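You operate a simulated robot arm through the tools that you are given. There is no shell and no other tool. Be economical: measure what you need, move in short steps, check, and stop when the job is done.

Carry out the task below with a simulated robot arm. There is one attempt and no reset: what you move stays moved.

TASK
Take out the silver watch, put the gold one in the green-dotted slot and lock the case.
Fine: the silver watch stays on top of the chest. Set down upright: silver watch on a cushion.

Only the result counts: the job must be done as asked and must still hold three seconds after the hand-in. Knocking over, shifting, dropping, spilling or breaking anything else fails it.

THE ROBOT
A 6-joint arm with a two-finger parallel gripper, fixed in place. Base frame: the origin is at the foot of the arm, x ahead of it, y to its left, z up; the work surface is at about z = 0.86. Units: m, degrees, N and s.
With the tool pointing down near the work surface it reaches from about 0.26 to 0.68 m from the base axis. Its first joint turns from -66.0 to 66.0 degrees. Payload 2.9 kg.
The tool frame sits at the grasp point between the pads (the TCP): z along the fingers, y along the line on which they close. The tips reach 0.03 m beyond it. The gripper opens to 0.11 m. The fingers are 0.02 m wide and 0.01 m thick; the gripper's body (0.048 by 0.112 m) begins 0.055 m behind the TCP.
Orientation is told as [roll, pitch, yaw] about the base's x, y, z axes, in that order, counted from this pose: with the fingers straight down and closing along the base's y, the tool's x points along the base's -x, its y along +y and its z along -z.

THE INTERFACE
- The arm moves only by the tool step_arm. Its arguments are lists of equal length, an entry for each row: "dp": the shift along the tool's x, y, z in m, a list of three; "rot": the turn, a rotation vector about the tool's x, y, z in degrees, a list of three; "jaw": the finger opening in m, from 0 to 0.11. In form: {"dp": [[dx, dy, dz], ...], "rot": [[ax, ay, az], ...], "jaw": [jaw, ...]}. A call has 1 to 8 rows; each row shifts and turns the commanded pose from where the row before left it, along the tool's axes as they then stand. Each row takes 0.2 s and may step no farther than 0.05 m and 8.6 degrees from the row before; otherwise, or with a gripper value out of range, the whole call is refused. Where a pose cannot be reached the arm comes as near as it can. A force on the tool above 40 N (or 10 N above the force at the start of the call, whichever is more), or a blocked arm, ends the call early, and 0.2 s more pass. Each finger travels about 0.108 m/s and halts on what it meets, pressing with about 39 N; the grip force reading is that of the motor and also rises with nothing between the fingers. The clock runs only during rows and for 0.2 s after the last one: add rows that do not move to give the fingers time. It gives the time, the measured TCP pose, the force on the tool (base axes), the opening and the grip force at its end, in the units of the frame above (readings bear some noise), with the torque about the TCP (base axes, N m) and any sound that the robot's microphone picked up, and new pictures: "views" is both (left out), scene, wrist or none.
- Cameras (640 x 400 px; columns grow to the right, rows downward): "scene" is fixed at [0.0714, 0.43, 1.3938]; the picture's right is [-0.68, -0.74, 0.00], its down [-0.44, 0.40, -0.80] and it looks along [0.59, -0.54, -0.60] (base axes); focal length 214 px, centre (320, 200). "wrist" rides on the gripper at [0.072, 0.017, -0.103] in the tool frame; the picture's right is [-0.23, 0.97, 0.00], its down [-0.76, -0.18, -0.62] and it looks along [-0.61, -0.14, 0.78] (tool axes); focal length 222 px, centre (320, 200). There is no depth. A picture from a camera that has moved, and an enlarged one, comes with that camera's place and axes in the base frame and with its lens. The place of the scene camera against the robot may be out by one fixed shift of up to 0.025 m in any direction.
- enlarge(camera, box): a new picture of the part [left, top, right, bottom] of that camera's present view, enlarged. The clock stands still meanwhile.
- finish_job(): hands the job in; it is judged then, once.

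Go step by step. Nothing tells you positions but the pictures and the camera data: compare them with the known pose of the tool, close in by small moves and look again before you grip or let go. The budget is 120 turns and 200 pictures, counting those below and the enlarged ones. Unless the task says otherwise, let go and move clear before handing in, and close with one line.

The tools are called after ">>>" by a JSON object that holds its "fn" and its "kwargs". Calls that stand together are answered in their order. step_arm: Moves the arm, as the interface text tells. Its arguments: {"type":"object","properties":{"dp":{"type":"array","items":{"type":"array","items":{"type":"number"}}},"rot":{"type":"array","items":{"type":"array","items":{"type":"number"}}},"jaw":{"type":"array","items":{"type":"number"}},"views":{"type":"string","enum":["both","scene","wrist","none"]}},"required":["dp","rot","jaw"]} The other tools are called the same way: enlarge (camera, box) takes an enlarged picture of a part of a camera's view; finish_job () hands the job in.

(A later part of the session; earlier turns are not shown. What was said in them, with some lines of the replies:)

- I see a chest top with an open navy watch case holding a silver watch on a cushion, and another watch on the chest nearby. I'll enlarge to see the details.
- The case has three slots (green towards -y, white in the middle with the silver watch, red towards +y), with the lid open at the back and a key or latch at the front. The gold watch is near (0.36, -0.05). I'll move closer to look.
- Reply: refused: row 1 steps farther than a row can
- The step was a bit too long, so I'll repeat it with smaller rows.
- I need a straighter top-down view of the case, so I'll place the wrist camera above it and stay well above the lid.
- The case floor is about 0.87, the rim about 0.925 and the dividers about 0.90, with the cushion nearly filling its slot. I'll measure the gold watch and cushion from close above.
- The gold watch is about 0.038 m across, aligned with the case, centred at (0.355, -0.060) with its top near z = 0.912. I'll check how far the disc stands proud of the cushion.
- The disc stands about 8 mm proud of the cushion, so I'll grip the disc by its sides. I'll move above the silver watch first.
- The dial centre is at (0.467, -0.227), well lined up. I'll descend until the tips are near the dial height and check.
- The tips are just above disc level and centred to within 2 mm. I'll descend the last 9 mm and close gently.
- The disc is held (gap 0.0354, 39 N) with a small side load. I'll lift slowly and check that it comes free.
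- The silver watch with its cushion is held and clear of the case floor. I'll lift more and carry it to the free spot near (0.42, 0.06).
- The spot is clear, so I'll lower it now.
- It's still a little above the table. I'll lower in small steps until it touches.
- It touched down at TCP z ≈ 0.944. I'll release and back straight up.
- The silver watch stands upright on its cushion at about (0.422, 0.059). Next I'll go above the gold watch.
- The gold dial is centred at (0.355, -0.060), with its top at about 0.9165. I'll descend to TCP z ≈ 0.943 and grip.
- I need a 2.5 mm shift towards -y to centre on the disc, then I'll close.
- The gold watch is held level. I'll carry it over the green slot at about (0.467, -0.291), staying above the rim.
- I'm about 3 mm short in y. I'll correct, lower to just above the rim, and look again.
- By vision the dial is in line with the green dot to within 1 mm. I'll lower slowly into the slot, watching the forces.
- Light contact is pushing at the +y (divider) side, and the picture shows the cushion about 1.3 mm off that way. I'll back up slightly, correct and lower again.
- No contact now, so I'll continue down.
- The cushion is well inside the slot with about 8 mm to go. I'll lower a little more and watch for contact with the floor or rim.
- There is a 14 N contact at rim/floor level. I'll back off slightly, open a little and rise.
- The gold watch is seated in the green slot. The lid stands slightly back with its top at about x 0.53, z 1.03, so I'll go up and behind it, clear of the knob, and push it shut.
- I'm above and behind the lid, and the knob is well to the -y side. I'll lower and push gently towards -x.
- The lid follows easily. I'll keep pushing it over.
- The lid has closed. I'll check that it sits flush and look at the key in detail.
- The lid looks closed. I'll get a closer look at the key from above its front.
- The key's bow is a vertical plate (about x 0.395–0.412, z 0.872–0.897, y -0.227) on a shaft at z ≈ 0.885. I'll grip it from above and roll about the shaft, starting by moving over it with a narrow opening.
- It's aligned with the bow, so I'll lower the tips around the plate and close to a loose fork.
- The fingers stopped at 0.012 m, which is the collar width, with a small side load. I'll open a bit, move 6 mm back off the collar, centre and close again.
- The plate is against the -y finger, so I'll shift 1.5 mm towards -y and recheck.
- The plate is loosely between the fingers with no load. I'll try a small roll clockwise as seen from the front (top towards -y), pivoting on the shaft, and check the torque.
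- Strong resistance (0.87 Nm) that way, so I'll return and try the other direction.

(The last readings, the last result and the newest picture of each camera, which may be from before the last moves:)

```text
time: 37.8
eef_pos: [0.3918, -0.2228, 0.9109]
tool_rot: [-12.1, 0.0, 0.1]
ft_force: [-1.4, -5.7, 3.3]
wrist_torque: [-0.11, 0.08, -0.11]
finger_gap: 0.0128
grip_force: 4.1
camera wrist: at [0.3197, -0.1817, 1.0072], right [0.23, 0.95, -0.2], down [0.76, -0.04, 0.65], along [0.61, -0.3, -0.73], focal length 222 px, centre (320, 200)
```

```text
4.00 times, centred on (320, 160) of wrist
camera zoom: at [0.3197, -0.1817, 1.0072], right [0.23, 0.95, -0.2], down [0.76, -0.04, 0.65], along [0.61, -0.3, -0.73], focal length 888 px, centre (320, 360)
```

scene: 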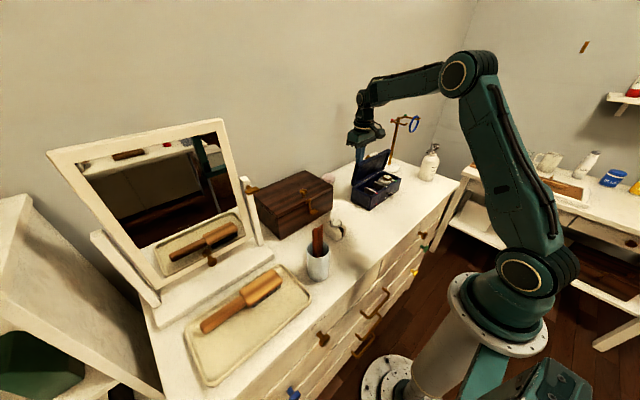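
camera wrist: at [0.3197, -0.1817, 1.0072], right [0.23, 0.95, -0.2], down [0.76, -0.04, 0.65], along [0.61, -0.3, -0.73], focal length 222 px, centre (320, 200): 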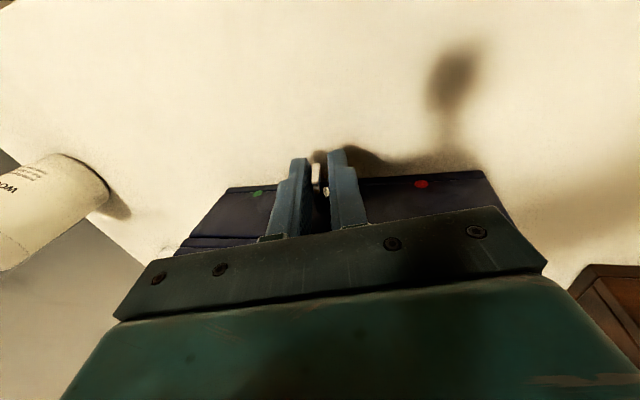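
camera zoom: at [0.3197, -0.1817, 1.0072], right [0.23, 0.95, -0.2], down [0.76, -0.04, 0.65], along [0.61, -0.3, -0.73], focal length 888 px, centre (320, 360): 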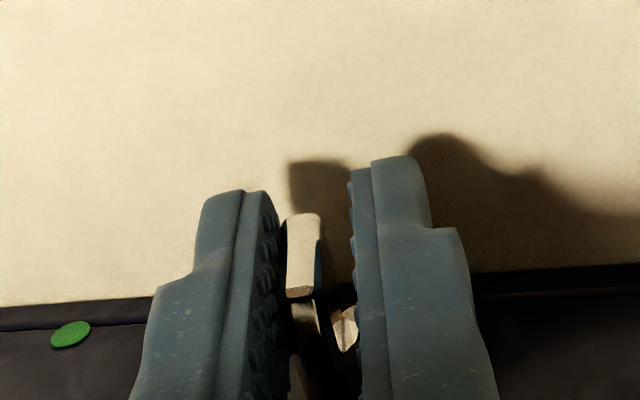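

The plate followed to about 12° with little torque, so this is the free direction. I'll continue in small rolls.

>>> {"fn": "step_arm", "kwargs": {"dp": [[0, 0.0023, 0.0001], [0, 0.0023, 0.0001], [0, 0.0023, 0.0001], [0, 0, 0]], "rot": [[6, 0, 0], [6, 0, 0], [6, 0, 0], [0, 0, 0]], "jaw": [0.011, 0.011, 0.011, 0.011], "views": "both"}}

>>> {"fn": "enlarge", "kwargs": {"camera": "wrist", "box": [270, 110, 370, 210]}}

>>> {"fn": "enlarge", "kwargs": {"camera": "scene", "box": [340, 160, 410, 220]}}

```text
time: 38.8
eef_pos: [0.3925, -0.2169, 0.9081]
tool_rot: [-30.2, -0.1, 0.0]
ft_force: [2.2, -6.9, 3.7]
wrist_torque: [-0.13, -0.12, -0.03]
finger_gap: 0.0149
grip_force: 3.5
camera wrist: at [0.3194, -0.147, 0.9882], right [0.23, 0.84, -0.49], down [0.76, 0.16, 0.63], along [0.61, -0.51, -0.6], focal length 222 px, centre (320, 200)
```

scene: 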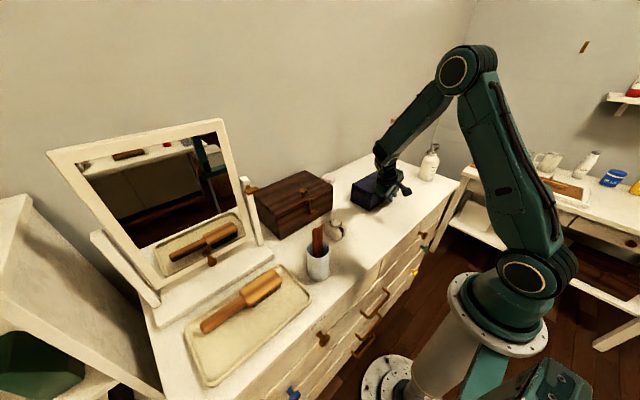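
wrist: 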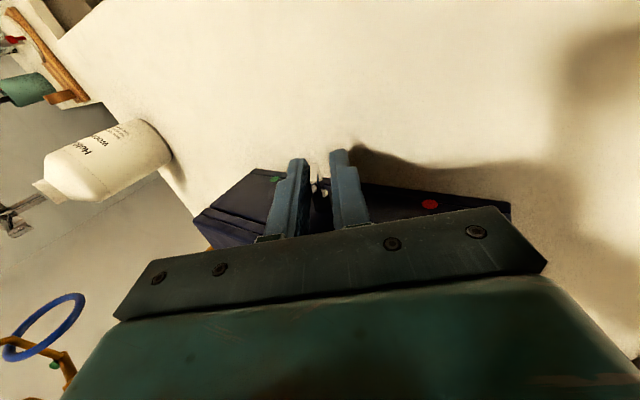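

```text
4.00 times, centred on (320, 160) of wrist
camera zoom: at [0.3194, -0.147, 0.9882], right [0.23, 0.84, -0.49], down [0.76, 0.16, 0.63], along [0.61, -0.51, -0.6], focal length 888 px, centre (320, 360)
```

zoom: 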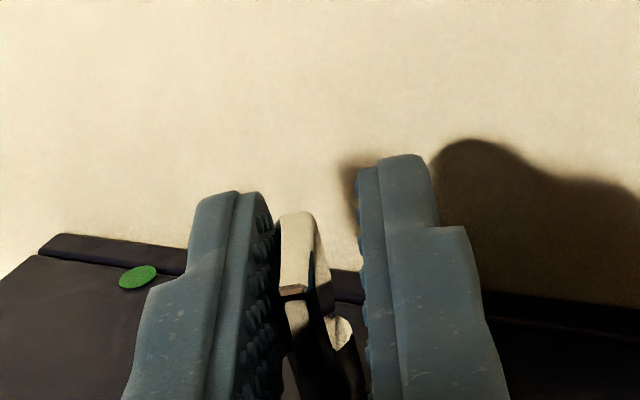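

```text
6.67 times, centred on (375, 190) of scene
camera zoom: at [0.0714, 0.4299, 1.3939], right [-0.68, -0.74, 0.0], down [-0.44, 0.4, -0.8], along [0.59, -0.54, -0.6], focal length 1430 px, centre (-47, 267)
```

zoom: 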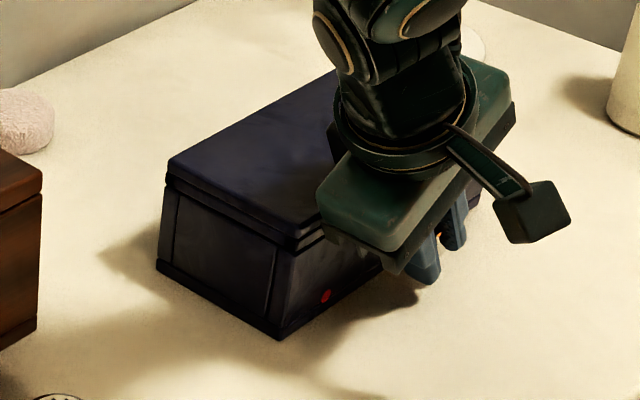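

The plate now tilts about 29°, tracking the tool. I'll recentre slightly and continue the turn.

>>> {"fn": "step_arm", "kwargs": {"dp": [[0, 0.0013, 0.0001], [0, 0.0013, 0.0001], [0, 0.0013, 0.0001], [0, 0.002, 0.0001], [0, 0, 0]], "rot": [[6, 0, 0], [6, 0, 0], [6, 0, 0], [6, 0, 0], [0, 0, 0]], "jaw": [0.012, 0.012, 0.012, 0.012, 0.012], "views": "both"}}

>>> {"fn": "enlarge", "kwargs": {"camera": "wrist", "box": [270, 110, 370, 210]}}

>>> {"fn": "enlarge", "kwargs": {"camera": "scene", "box": [340, 160, 410, 220]}}

```text
time: 39.6
eef_pos: [0.3914, -0.2182, 0.9109]
tool_rot: [-47.2, -0.8, -0.8]
ft_force: [-6.6, 1.9, 13.0]
wrist_torque: [1.14, -0.48, 0.1]
finger_gap: 0.0156
grip_force: 3.6
stopped in row 3: the force on the tool passed its limit at 47 N (the readings are from after the stop); the commanded pose is now the measured one
camera wrist: at [0.3196, -0.1262, 0.9676], right [0.24, 0.66, -0.71], down [0.76, 0.33, 0.56], along [0.6, -0.68, -0.42], focal length 222 px, centre (320, 200)
```

scene: 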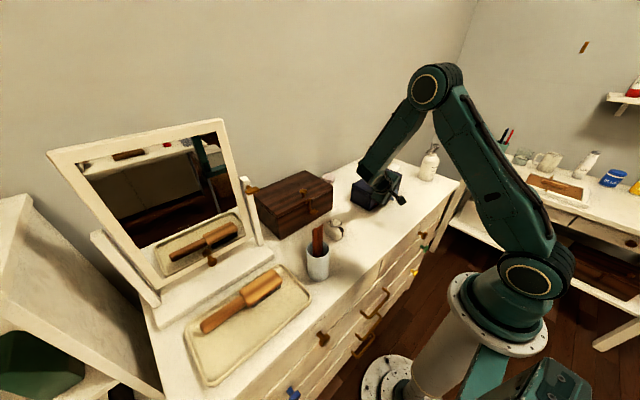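
wrist: 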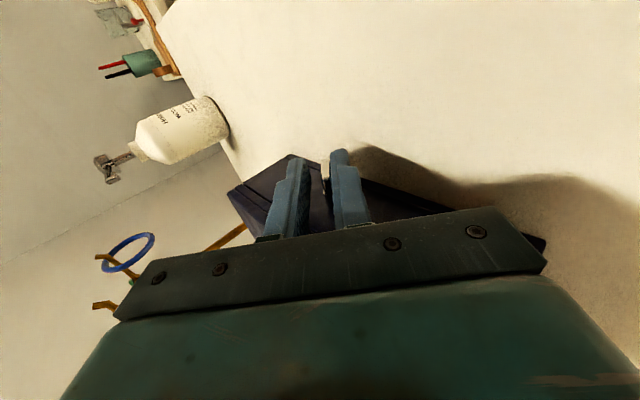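

```text
4.00 times, centred on (320, 160) of wrist
camera zoom: at [0.3196, -0.1262, 0.9676], right [0.24, 0.66, -0.71], down [0.76, 0.33, 0.56], along [0.6, -0.68, -0.42], focal length 888 px, centre (320, 360)
```

zoom: 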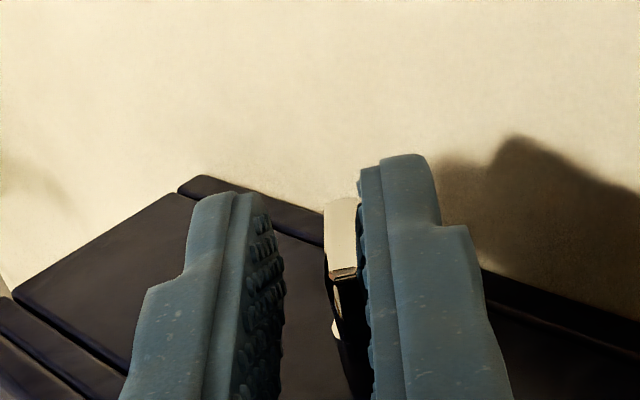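

```text
6.67 times, centred on (375, 190) of scene
camera zoom: at [0.0711, 0.4302, 1.3938], right [-0.68, -0.74, 0.0], down [-0.44, 0.4, -0.8], along [0.59, -0.54, -0.6], focal length 1430 px, centre (-47, 267)
```

zoom: 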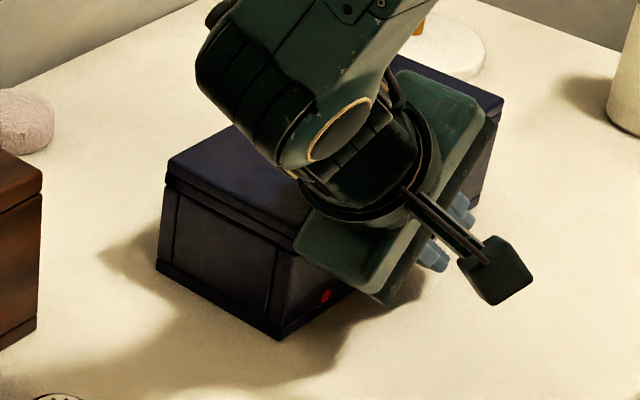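

The tool is at 47° and the plate at about 44°, and the wrist has touched the lid's front edge, so I'll stop rolling. I'll open, back away, come upright again, and finish the turn by pressing down on the raised side of the bow.

>>> {"fn": "step_arm", "kwargs": {"dp": [[0.003, 0.001, 0], [0.02, 0, 0], [0.02, 0, 0], [0, 0, -0.03], [0, 0, -0.03]], "rot": [[0, 0, 0], [0, 0, 0], [0, 0, 0], [0, 0, 0], [0, 0, 0]], "jaw": [0.026, 0.03, 0.03, 0.03, 0.03], "views": "none"}}

>>> {"fn": "step_arm", "kwargs": {"dp": [[0, 0, 0], [0, 0, 0], [0, 0, 0], [0, 0, 0], [0, 0, 0], [0, 0, 0]], "rot": [[-8, 0, 0], [-8, 0, 0], [-8, 0, 0], [-8, 0, 0], [-8, 0, 0], [-7.2, 0, 0]], "jaw": [0.06, 0.08, 0.09, 0.1, 0.1, 0.1], "views": "both"}}

>>> {"fn": "enlarge", "kwargs": {"camera": "scene", "box": [355, 160, 405, 212]}}

```text
time: 40.8
eef_pos: [0.3499, -0.1715, 0.9498]
tool_rot: [-47.2, -0.5, -0.5]
ft_force: [-1.0, -0.3, -0.6]
wrist_torque: [0.0, 0.01, 0.02]
finger_gap: 0.0299
grip_force: 0.1
```

```text
time: 42.2
eef_pos: [0.3492, -0.1719, 0.9499]
tool_rot: [0.2, -0.7, -0.4]
ft_force: [-0.5, -0.5, -0.1]
wrist_torque: [0.01, 0.01, -0.02]
finger_gap: 0.1
grip_force: 0.1
camera wrist: at [0.276, -0.1513, 1.052], right [0.24, 0.97, 0.0], down [0.75, -0.19, 0.63], along [0.61, -0.14, -0.78], focal length 222 px, centre (320, 200)
```

scene: 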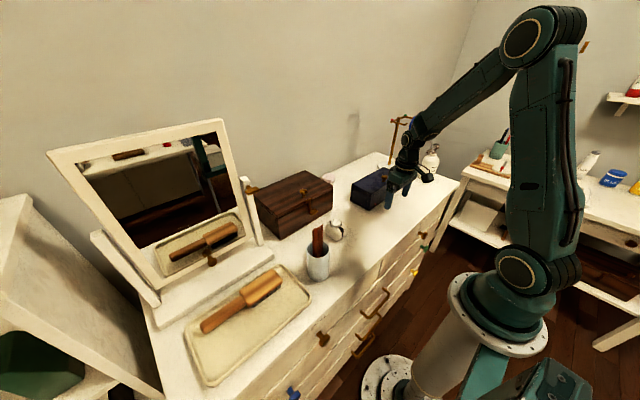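
wrist: 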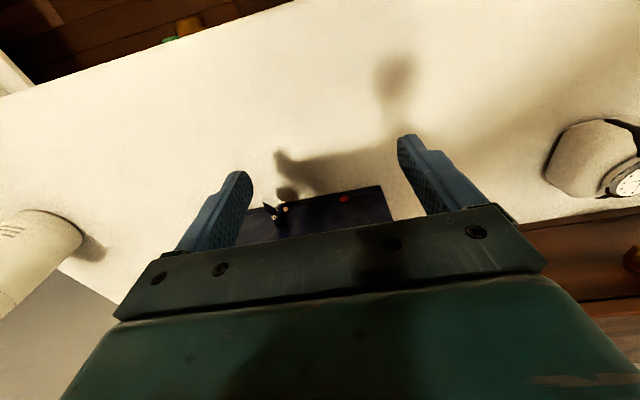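

```text
7.69 times, centred on (380, 186) of scene
camera zoom: at [0.0714, 0.43, 1.3938], right [-0.68, -0.74, 0.0], down [-0.44, 0.4, -0.8], along [0.59, -0.54, -0.6], focal length 1650 px, centre (-142, 308)
```

zoom: 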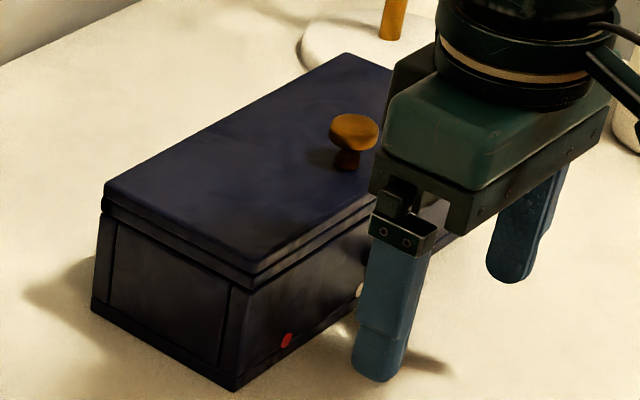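

The tool is clear; the case has shifted 2–3 mm at most. I'll look at the key's present angle.

>>> {"fn": "step_arm", "kwargs": {"dp": [[0, -0.02, -0.04], [-0.016, -0.02, -0.005], [-0.016, -0.015, 0], [0, 0, 0]], "rot": [[0, 0, 0], [0, 0, 0], [0, 0, 0], [0, 0, 0]], "jaw": [0.1, 0.1, 0.1, 0.1], "views": "wrist"}}

>>> {"fn": "enlarge", "kwargs": {"camera": "wrist", "box": [290, 90, 370, 170]}}

>>> {"fn": "enlarge", "kwargs": {"camera": "scene", "box": [370, 180, 395, 205]}}

```text
time: 43.2
eef_pos: [0.3802, -0.2269, 0.995]
tool_rot: [0.1, -0.6, -0.6]
ft_force: [0.1, 0.3, 0.6]
wrist_torque: [-0.04, -0.03, -0.01]
finger_gap: 0.0999
grip_force: 0.0
camera wrist: at [0.3078, -0.2063, 1.0975], right [0.24, 0.97, 0.0], down [0.75, -0.19, 0.63], along [0.61, -0.15, -0.78], focal length 222 px, centre (320, 200)
```

wrist: 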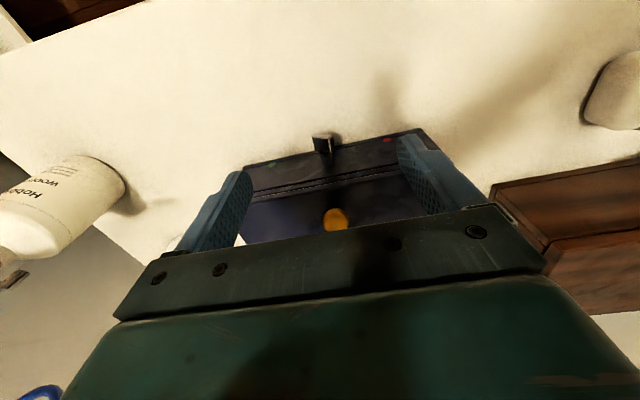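

```text
5.00 times, centred on (330, 130) of wrist
camera zoom: at [0.3078, -0.2063, 1.0975], right [0.24, 0.97, 0.0], down [0.75, -0.19, 0.63], along [0.61, -0.15, -0.78], focal length 1111 px, centre (270, 550)
```

zoom: 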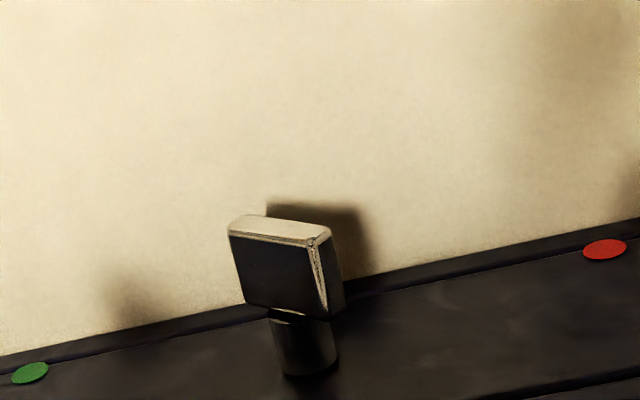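

```text
16.00 times, centred on (382, 192) of scene
camera zoom: at [0.0715, 0.43, 1.3938], right [-0.68, -0.74, 0.0], down [-0.44, 0.4, -0.8], along [0.59, -0.54, -0.6], focal length 3432 px, centre (-680, 320)
```

zoom: 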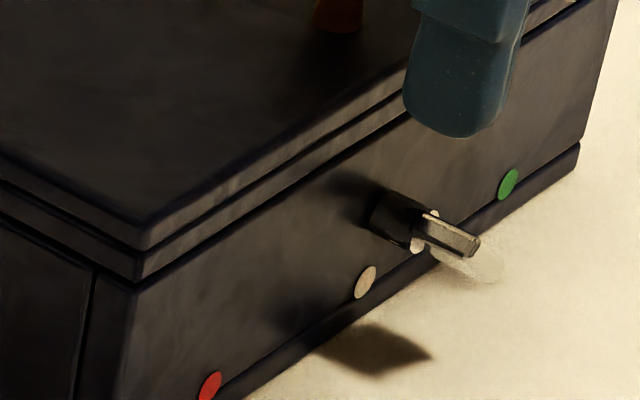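

The plate is about 50° round, raised on the +y side at y ≈ -0.216, z ≈ 0.90. With closed fingers I'll press down there to bring it to horizontal.

>>> {"fn": "step_arm", "kwargs": {"dp": [[-0.013, 0.008, 0], [0, 0.008, 0.02], [0, 0, 0.02], [0, 0, 0.012], [0, 0, 0]], "rot": [[0, 0, 0], [0, 0, 0], [0, 0, 0], [0, 0, 0], [0, 0, 0]], "jaw": [0.06, 0.02, 0, 0, 0], "views": "wrist"}}

>>> {"fn": "enlarge", "kwargs": {"camera": "wrist", "box": [270, 100, 370, 200]}}

>>> {"fn": "enlarge", "kwargs": {"camera": "scene", "box": [370, 180, 395, 205]}}

```text
time: 44.4
eef_pos: [0.3949, -0.2112, 0.9428]
tool_rot: [0.0, -0.6, -0.7]
ft_force: [0.2, -0.3, 0.7]
wrist_torque: [-0.02, -0.02, -0.02]
finger_gap: 0.0
grip_force: 38.0
camera wrist: at [0.3205, -0.1912, 1.0446], right [0.24, 0.97, 0.0], down [0.75, -0.18, 0.63], along [0.61, -0.15, -0.78], focal length 222 px, centre (320, 200)
```

wrist: 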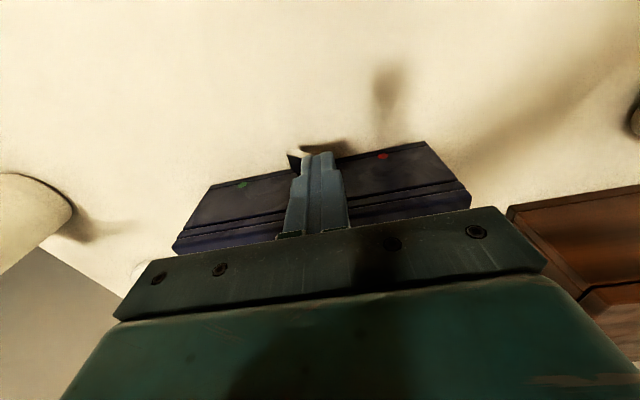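

```text
4.00 times, centred on (320, 150) of wrist
camera zoom: at [0.3205, -0.1912, 1.0446], right [0.24, 0.97, 0.0], down [0.75, -0.18, 0.63], along [0.61, -0.15, -0.78], focal length 888 px, centre (320, 400)
```

zoom: 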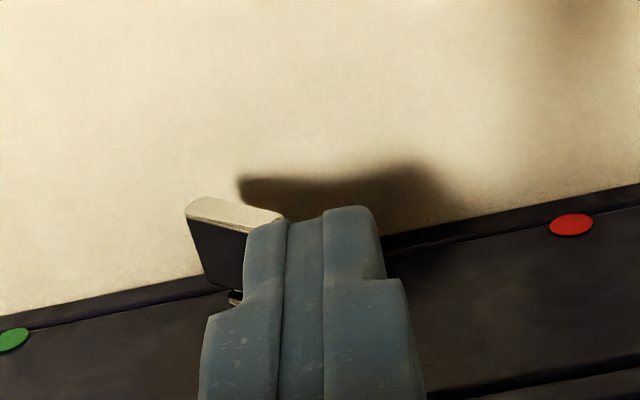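

```text
16.00 times, centred on (382, 192) of scene
camera zoom: at [0.0714, 0.43, 1.3938], right [-0.68, -0.74, 0.0], down [-0.44, 0.4, -0.8], along [0.59, -0.54, -0.6], focal length 3432 px, centre (-680, 320)
```

zoom: 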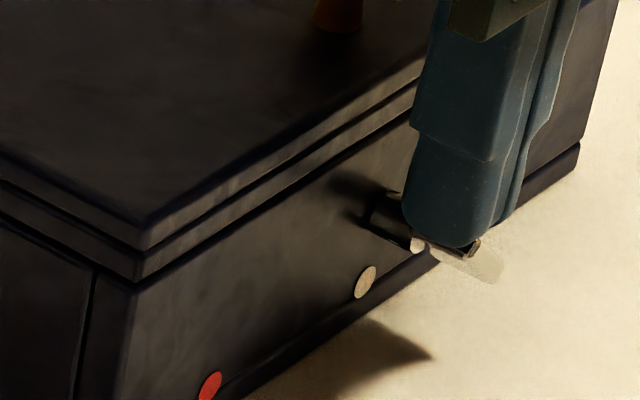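

The fingertip is over the raised side. I'll press down in small steps.

>>> {"fn": "step_arm", "kwargs": {"dp": [[0, 0, 0.003], [0, 0, 0.003], [0, 0, 0.003], [0, 0, 0]], "rot": [[0, 0, 0], [0, 0, 0], [0, 0, 0], [0, 0, 0]], "jaw": [0, 0, 0, 0], "views": "none"}}

>>> {"fn": "step_arm", "kwargs": {"dp": [[0, 0, 0.003], [0, 0, 0.002], [0, 0, 0]], "rot": [[0, 0, 0], [0, 0, 0], [0, 0, 0]], "jaw": [0, 0, 0], "views": "wrist"}}

>>> {"fn": "enlarge", "kwargs": {"camera": "wrist", "box": [270, 100, 370, 200]}}

>>> {"fn": "enlarge", "kwargs": {"camera": "scene", "box": [370, 180, 395, 205]}}

```text
time: 45.4
eef_pos: [0.3957, -0.2104, 0.9319]
tool_rot: [0.2, -0.6, -0.5]
ft_force: [1.1, 6.0, 3.6]
wrist_torque: [0.18, -0.02, 0.02]
finger_gap: 0.0
grip_force: 37.7
```

```text
time: 46.2
eef_pos: [0.3952, -0.2115, 0.9294]
tool_rot: [0.0, -0.7, -0.5]
ft_force: [1.4, 5.8, 2.8]
wrist_torque: [0.14, -0.09, 0.09]
finger_gap: 0.0
grip_force: 38.1
camera wrist: at [0.3209, -0.191, 1.0313], right [0.24, 0.97, 0.0], down [0.75, -0.18, 0.63], along [0.61, -0.15, -0.78], focal length 222 px, centre (320, 200)
```

wrist: 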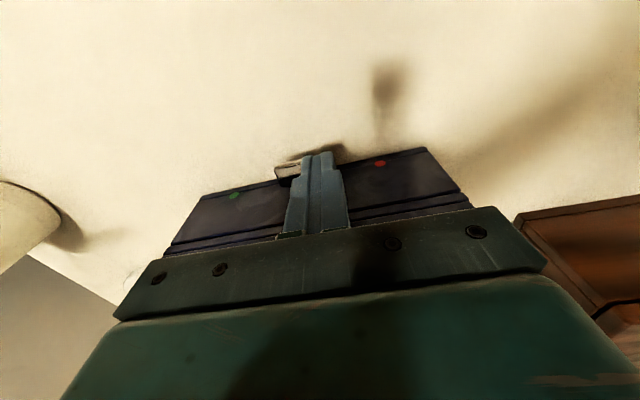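

```text
4.00 times, centred on (320, 150) of wrist
camera zoom: at [0.3209, -0.191, 1.0313], right [0.24, 0.97, 0.0], down [0.75, -0.18, 0.63], along [0.61, -0.15, -0.78], focal length 888 px, centre (320, 400)
```

zoom: 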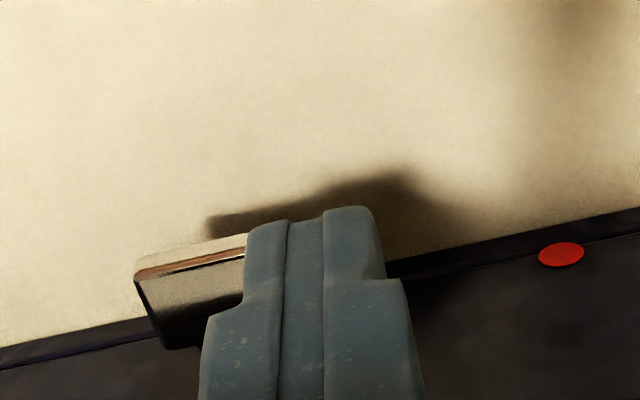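

```text
16.00 times, centred on (382, 192) of scene
camera zoom: at [0.0714, 0.4302, 1.3938], right [-0.68, -0.74, 0.0], down [-0.44, 0.4, -0.8], along [0.59, -0.54, -0.6], focal length 3432 px, centre (-680, 320)
```

zoom: 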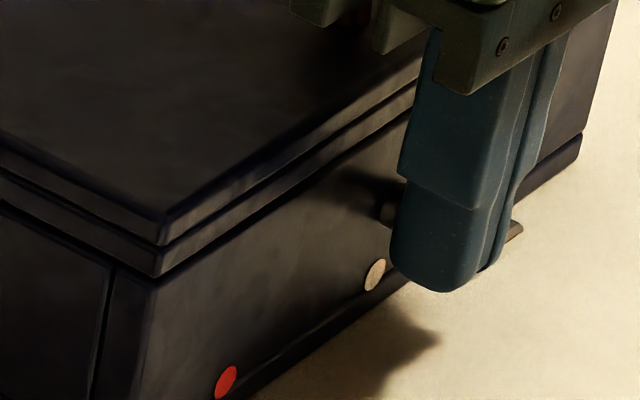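

The bow looks about horizontal now. I'll lift off (easing towards +y to unload) and check its angle.

>>> {"fn": "step_arm", "kwargs": {"dp": [[0, 0.003, -0.003], [0, 0, -0.03], [0.013, -0.018, -0.03], [0, 0, 0]], "rot": [[0, 0, 0], [0, 0, 0], [0, 0, 0], [0, 0, 0]], "jaw": [0, 0.03, 0.08, 0.1], "views": "wrist"}}

>>> {"fn": "enlarge", "kwargs": {"camera": "wrist", "box": [290, 90, 370, 170]}}

>>> {"fn": "enlarge", "kwargs": {"camera": "scene", "box": [370, 180, 395, 205]}}

>>> {"fn": "enlarge", "kwargs": {"camera": "scene", "box": [355, 160, 405, 212]}}

```text
time: 47.2
eef_pos: [0.3793, -0.2263, 0.9914]
tool_rot: [0.1, -0.6, -0.6]
ft_force: [0.6, 0.6, 0.1]
wrist_torque: [0.01, -0.03, -0.02]
finger_gap: 0.1001
grip_force: 0.0
camera wrist: at [0.306, -0.2056, 1.0938], right [0.24, 0.97, 0.0], down [0.75, -0.19, 0.63], along [0.61, -0.15, -0.78], focal length 222 px, centre (320, 200)
```

wrist: 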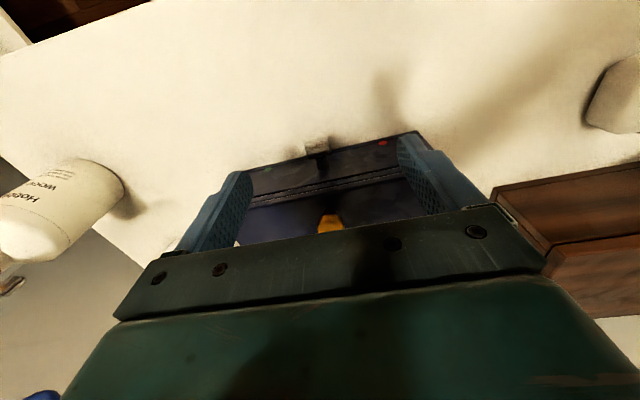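

```text
5.00 times, centred on (330, 130) of wrist
camera zoom: at [0.306, -0.2056, 1.0938], right [0.24, 0.97, 0.0], down [0.75, -0.19, 0.63], along [0.61, -0.15, -0.78], focal length 1111 px, centre (270, 550)
```

zoom: 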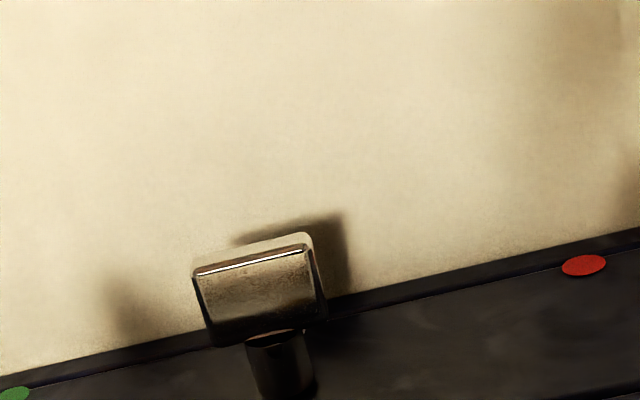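

```text
16.00 times, centred on (382, 192) of scene
camera zoom: at [0.0714, 0.43, 1.3938], right [-0.68, -0.74, 0.0], down [-0.44, 0.4, -0.8], along [0.59, -0.54, -0.6], focal length 3432 px, centre (-680, 320)
```

zoom: 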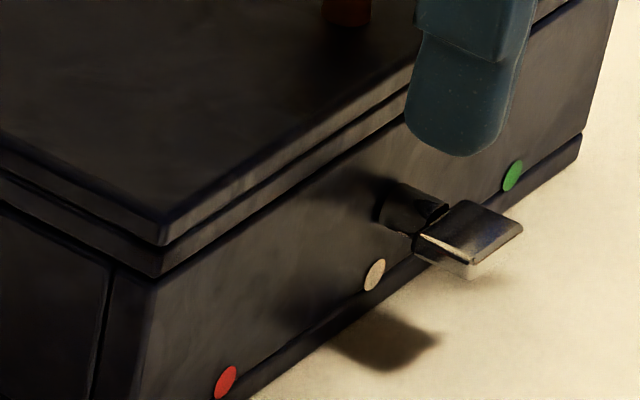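

```text
7.69 times, centred on (380, 186) of scene
camera zoom: at [0.0714, 0.43, 1.3938], right [-0.68, -0.74, 0.0], down [-0.44, 0.4, -0.8], along [0.59, -0.54, -0.6], focal length 1650 px, centre (-142, 308)
```

zoom: 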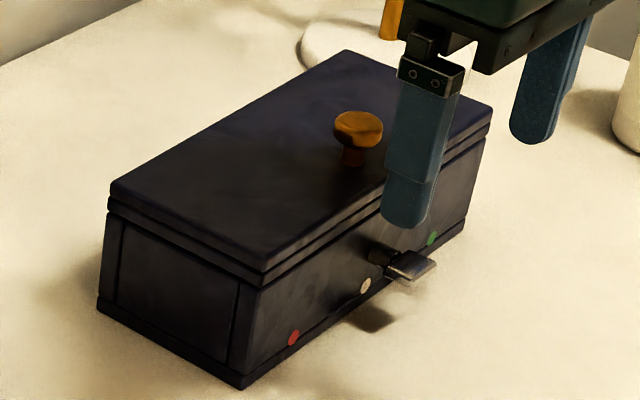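

The bow is now horizontal (about 90°) and the case is essentially at its old place. To be sure it's at the lock stop, I'll press the same side lightly again and feel for resistance.

>>> {"fn": "step_arm", "kwargs": {"dp": [[-0.014, 0.006, 0], [0, 0.0055, 0.02], [0, 0, 0.02], [0, 0, 0.016], [0, 0, 0]], "rot": [[0, 0, 0], [0, 0, 0], [0, 0, 0], [0, 0, 0], [0, 0, 0]], "jaw": [0.06, 0.02, 0, 0, 0], "views": "none"}}

>>> {"fn": "step_arm", "kwargs": {"dp": [[0, 0, 0.003], [0, 0, 0.002], [0, 0, 0]], "rot": [[0, 0, 0], [0, 0, 0], [0, 0, 0]], "jaw": [0, 0, 0], "views": "none"}}

>>> {"fn": "step_arm", "kwargs": {"dp": [[0, 0, 0.002], [0, 0, 0]], "rot": [[0, 0, 0], [0, 0, 0]], "jaw": [0, 0], "views": "wrist"}}

>>> {"fn": "enlarge", "kwargs": {"camera": "wrist", "box": [270, 100, 370, 200]}}

```text
time: 48.4
eef_pos: [0.3943, -0.2148, 0.9356]
tool_rot: [0.0, -0.6, -0.6]
ft_force: [-0.2, 0.4, 0.0]
wrist_torque: [0.01, -0.03, -0.03]
finger_gap: 0.0003
grip_force: 37.9
```

```text
time: 49.2
eef_pos: [0.3944, -0.2155, 0.9298]
tool_rot: [-0.1, -0.6, -0.5]
ft_force: [-0.9, 0.2, -0.4]
wrist_torque: [-0.01, 0.01, 0.04]
finger_gap: 0.0001
grip_force: 37.8
```

```text
time: 49.8
eef_pos: [0.3946, -0.2151, 0.9301]
tool_rot: [0.0, -0.7, -0.4]
ft_force: [-1.3, 0.3, 8.2]
wrist_torque: [-0.07, 0.05, -0.04]
finger_gap: 0.0001
grip_force: 37.8
camera wrist: at [0.3215, -0.1943, 1.0313], right [0.24, 0.97, 0.0], down [0.75, -0.18, 0.63], along [0.61, -0.15, -0.78], focal length 222 px, centre (320, 200)
```

wrist: 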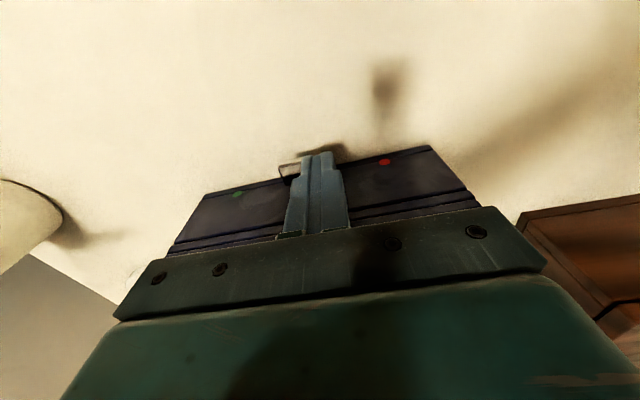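

```text
4.00 times, centred on (320, 150) of wrist
camera zoom: at [0.3215, -0.1943, 1.0313], right [0.24, 0.97, 0.0], down [0.75, -0.18, 0.63], along [0.61, -0.15, -0.78], focal length 888 px, centre (320, 400)
```

zoom: 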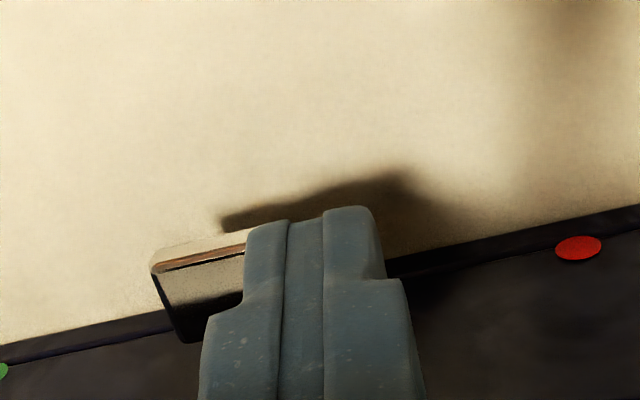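

There is 8 N of resistance at the plate surface. I'll press 2–3 mm more to tell a stop from friction.

>>> {"fn": "step_arm", "kwargs": {"dp": [[0, 0, 0.002], [0, 0, 0]], "rot": [[0, 0, 0], [0, 0, 0]], "jaw": [0, 0], "views": "none"}}

>>> {"fn": "step_arm", "kwargs": {"dp": [[0, 0, 0.002], [0, 0, 0]], "rot": [[0, 0, 0], [0, 0, 0]], "jaw": [0, 0], "views": "wrist"}}

>>> {"fn": "enlarge", "kwargs": {"camera": "wrist", "box": [270, 100, 370, 200]}}

```text
time: 50.5
eef_pos: [0.3958, -0.2143, 0.9293]
tool_rot: [-0.1, -0.8, -0.6]
ft_force: [-3.1, 3.2, 10.3]
wrist_torque: [-0.02, 0.12, -0.03]
finger_gap: 0.0
grip_force: 37.6
stopped in row 2: the force on the tool passed its limit at 47 N (the readings are from after the stop); the commanded pose is now the measured one
```

```text
time: 51.2
eef_pos: [0.3959, -0.2157, 0.93]
tool_rot: [-0.2, -1.0, -0.5]
ft_force: [-2.7, 2.2, 10.8]
wrist_torque: [-0.01, 0.13, -0.03]
finger_gap: 0.0
grip_force: 37.8
stopped in row 2: the force on the tool passed its limit at 42 N (the readings are from after the stop); the commanded pose is now the measured one
camera wrist: at [0.3217, -0.1944, 1.0309], right [0.24, 0.97, 0.0], down [0.75, -0.18, 0.64], along [0.62, -0.15, -0.77], focal length 222 px, centre (320, 200)
```

wrist: 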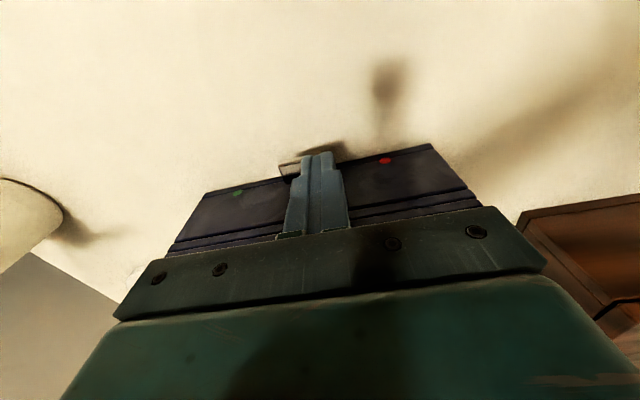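

```text
4.00 times, centred on (320, 150) of wrist
camera zoom: at [0.3217, -0.1944, 1.0309], right [0.24, 0.97, 0.0], down [0.75, -0.18, 0.64], along [0.62, -0.15, -0.77], focal length 888 px, centre (320, 400)
```

zoom: 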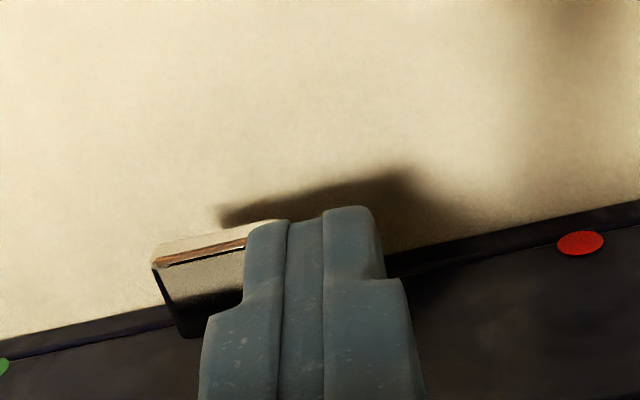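

It is a hard stop at 90°, so the key is fully turned. I'll lift off, move clear and check everything.

>>> {"fn": "step_arm", "kwargs": {"dp": [[0, 0, -0.02], [0.01, 0, -0.04], [0.03, 0, -0.035], [0.03, 0, -0.035], [0, 0, -0.04]], "rot": [[0, 0, 0], [0, 0, 0], [0, 0, 0], [0, 0, 0], [0, 0, 0]], "jaw": [0, 0.02, 0.05, 0.1, 0.1], "views": "both"}}

>>> {"fn": "enlarge", "kwargs": {"camera": "scene", "box": [355, 160, 405, 212]}}

>>> {"fn": "enlarge", "kwargs": {"camera": "scene", "box": [300, 180, 400, 250]}}

```text
time: 52.4
eef_pos: [0.3231, -0.215, 1.0951]
tool_rot: [-0.2, -0.8, -0.7]
ft_force: [0.3, -0.1, 1.0]
wrist_torque: [0.02, 0.03, -0.03]
finger_gap: 0.0999
grip_force: 0.0
camera wrist: at [0.2485, -0.1939, 1.1972], right [0.24, 0.97, 0.0], down [0.75, -0.18, 0.63], along [0.62, -0.15, -0.77], focal length 222 px, centre (320, 200)
```

scene: 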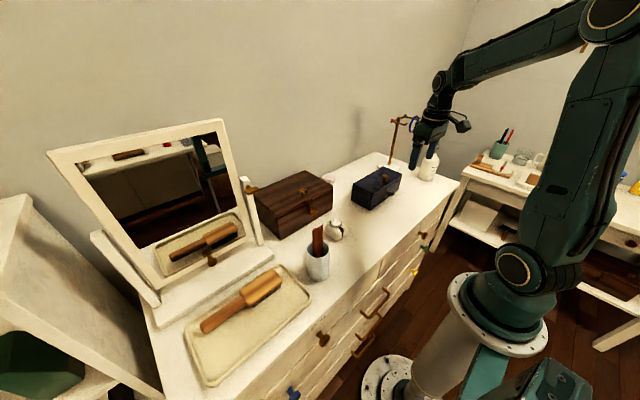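
wrist: 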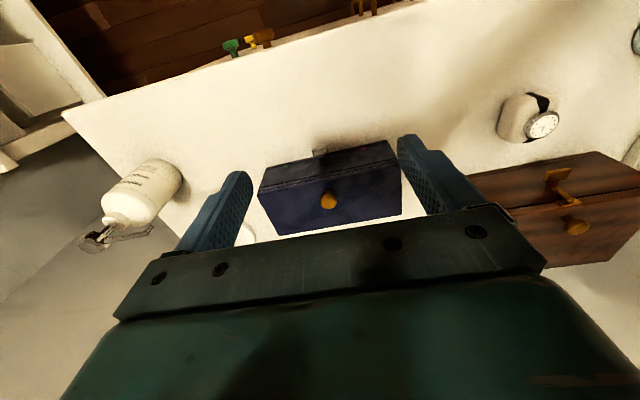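

```text
7.69 times, centred on (380, 186) of scene
camera zoom: at [0.0714, 0.43, 1.3938], right [-0.68, -0.74, 0.0], down [-0.44, 0.4, -0.8], along [0.59, -0.54, -0.6], focal length 1650 px, centre (-142, 308)
```

zoom: 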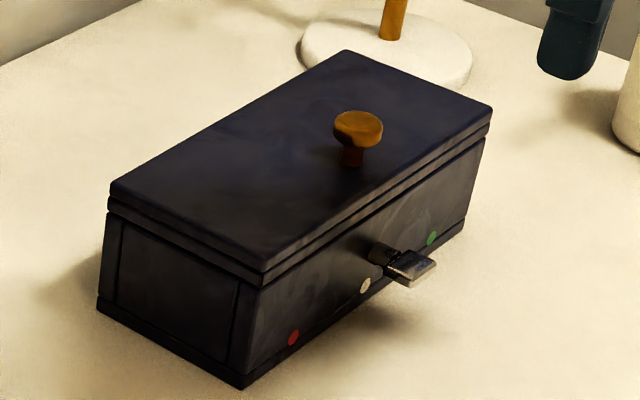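

```text
5.71 times, centred on (350, 215) of scene
camera zoom: at [0.0714, 0.43, 1.3938], right [-0.68, -0.74, 0.0], down [-0.44, 0.4, -0.8], along [0.59, -0.54, -0.6], focal length 1226 px, centre (149, 114)
```

zoom: 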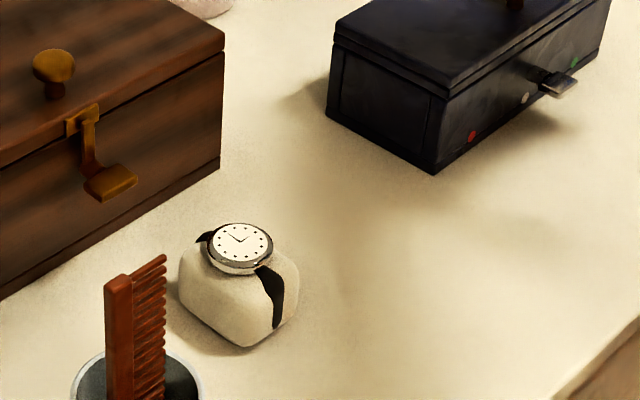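

The lid is flush, the key is turned to its stop, the silver watch stands upright on the chest top, and the arm is clear. I'm handing in now.

>>> {"fn": "finish_job", "kwargs": {}}

```text
The job is handed in.
```

The silver watch is out and standing upright on its cushion on top of the chest, and the gold watch is in the green-dotted slot. The lid is closed and the key is turned to a hard stop at 90°; I took that as locked and did not try lifting the lid. The case slid a few millimetres while I turned the key but ended up very close to its original position.
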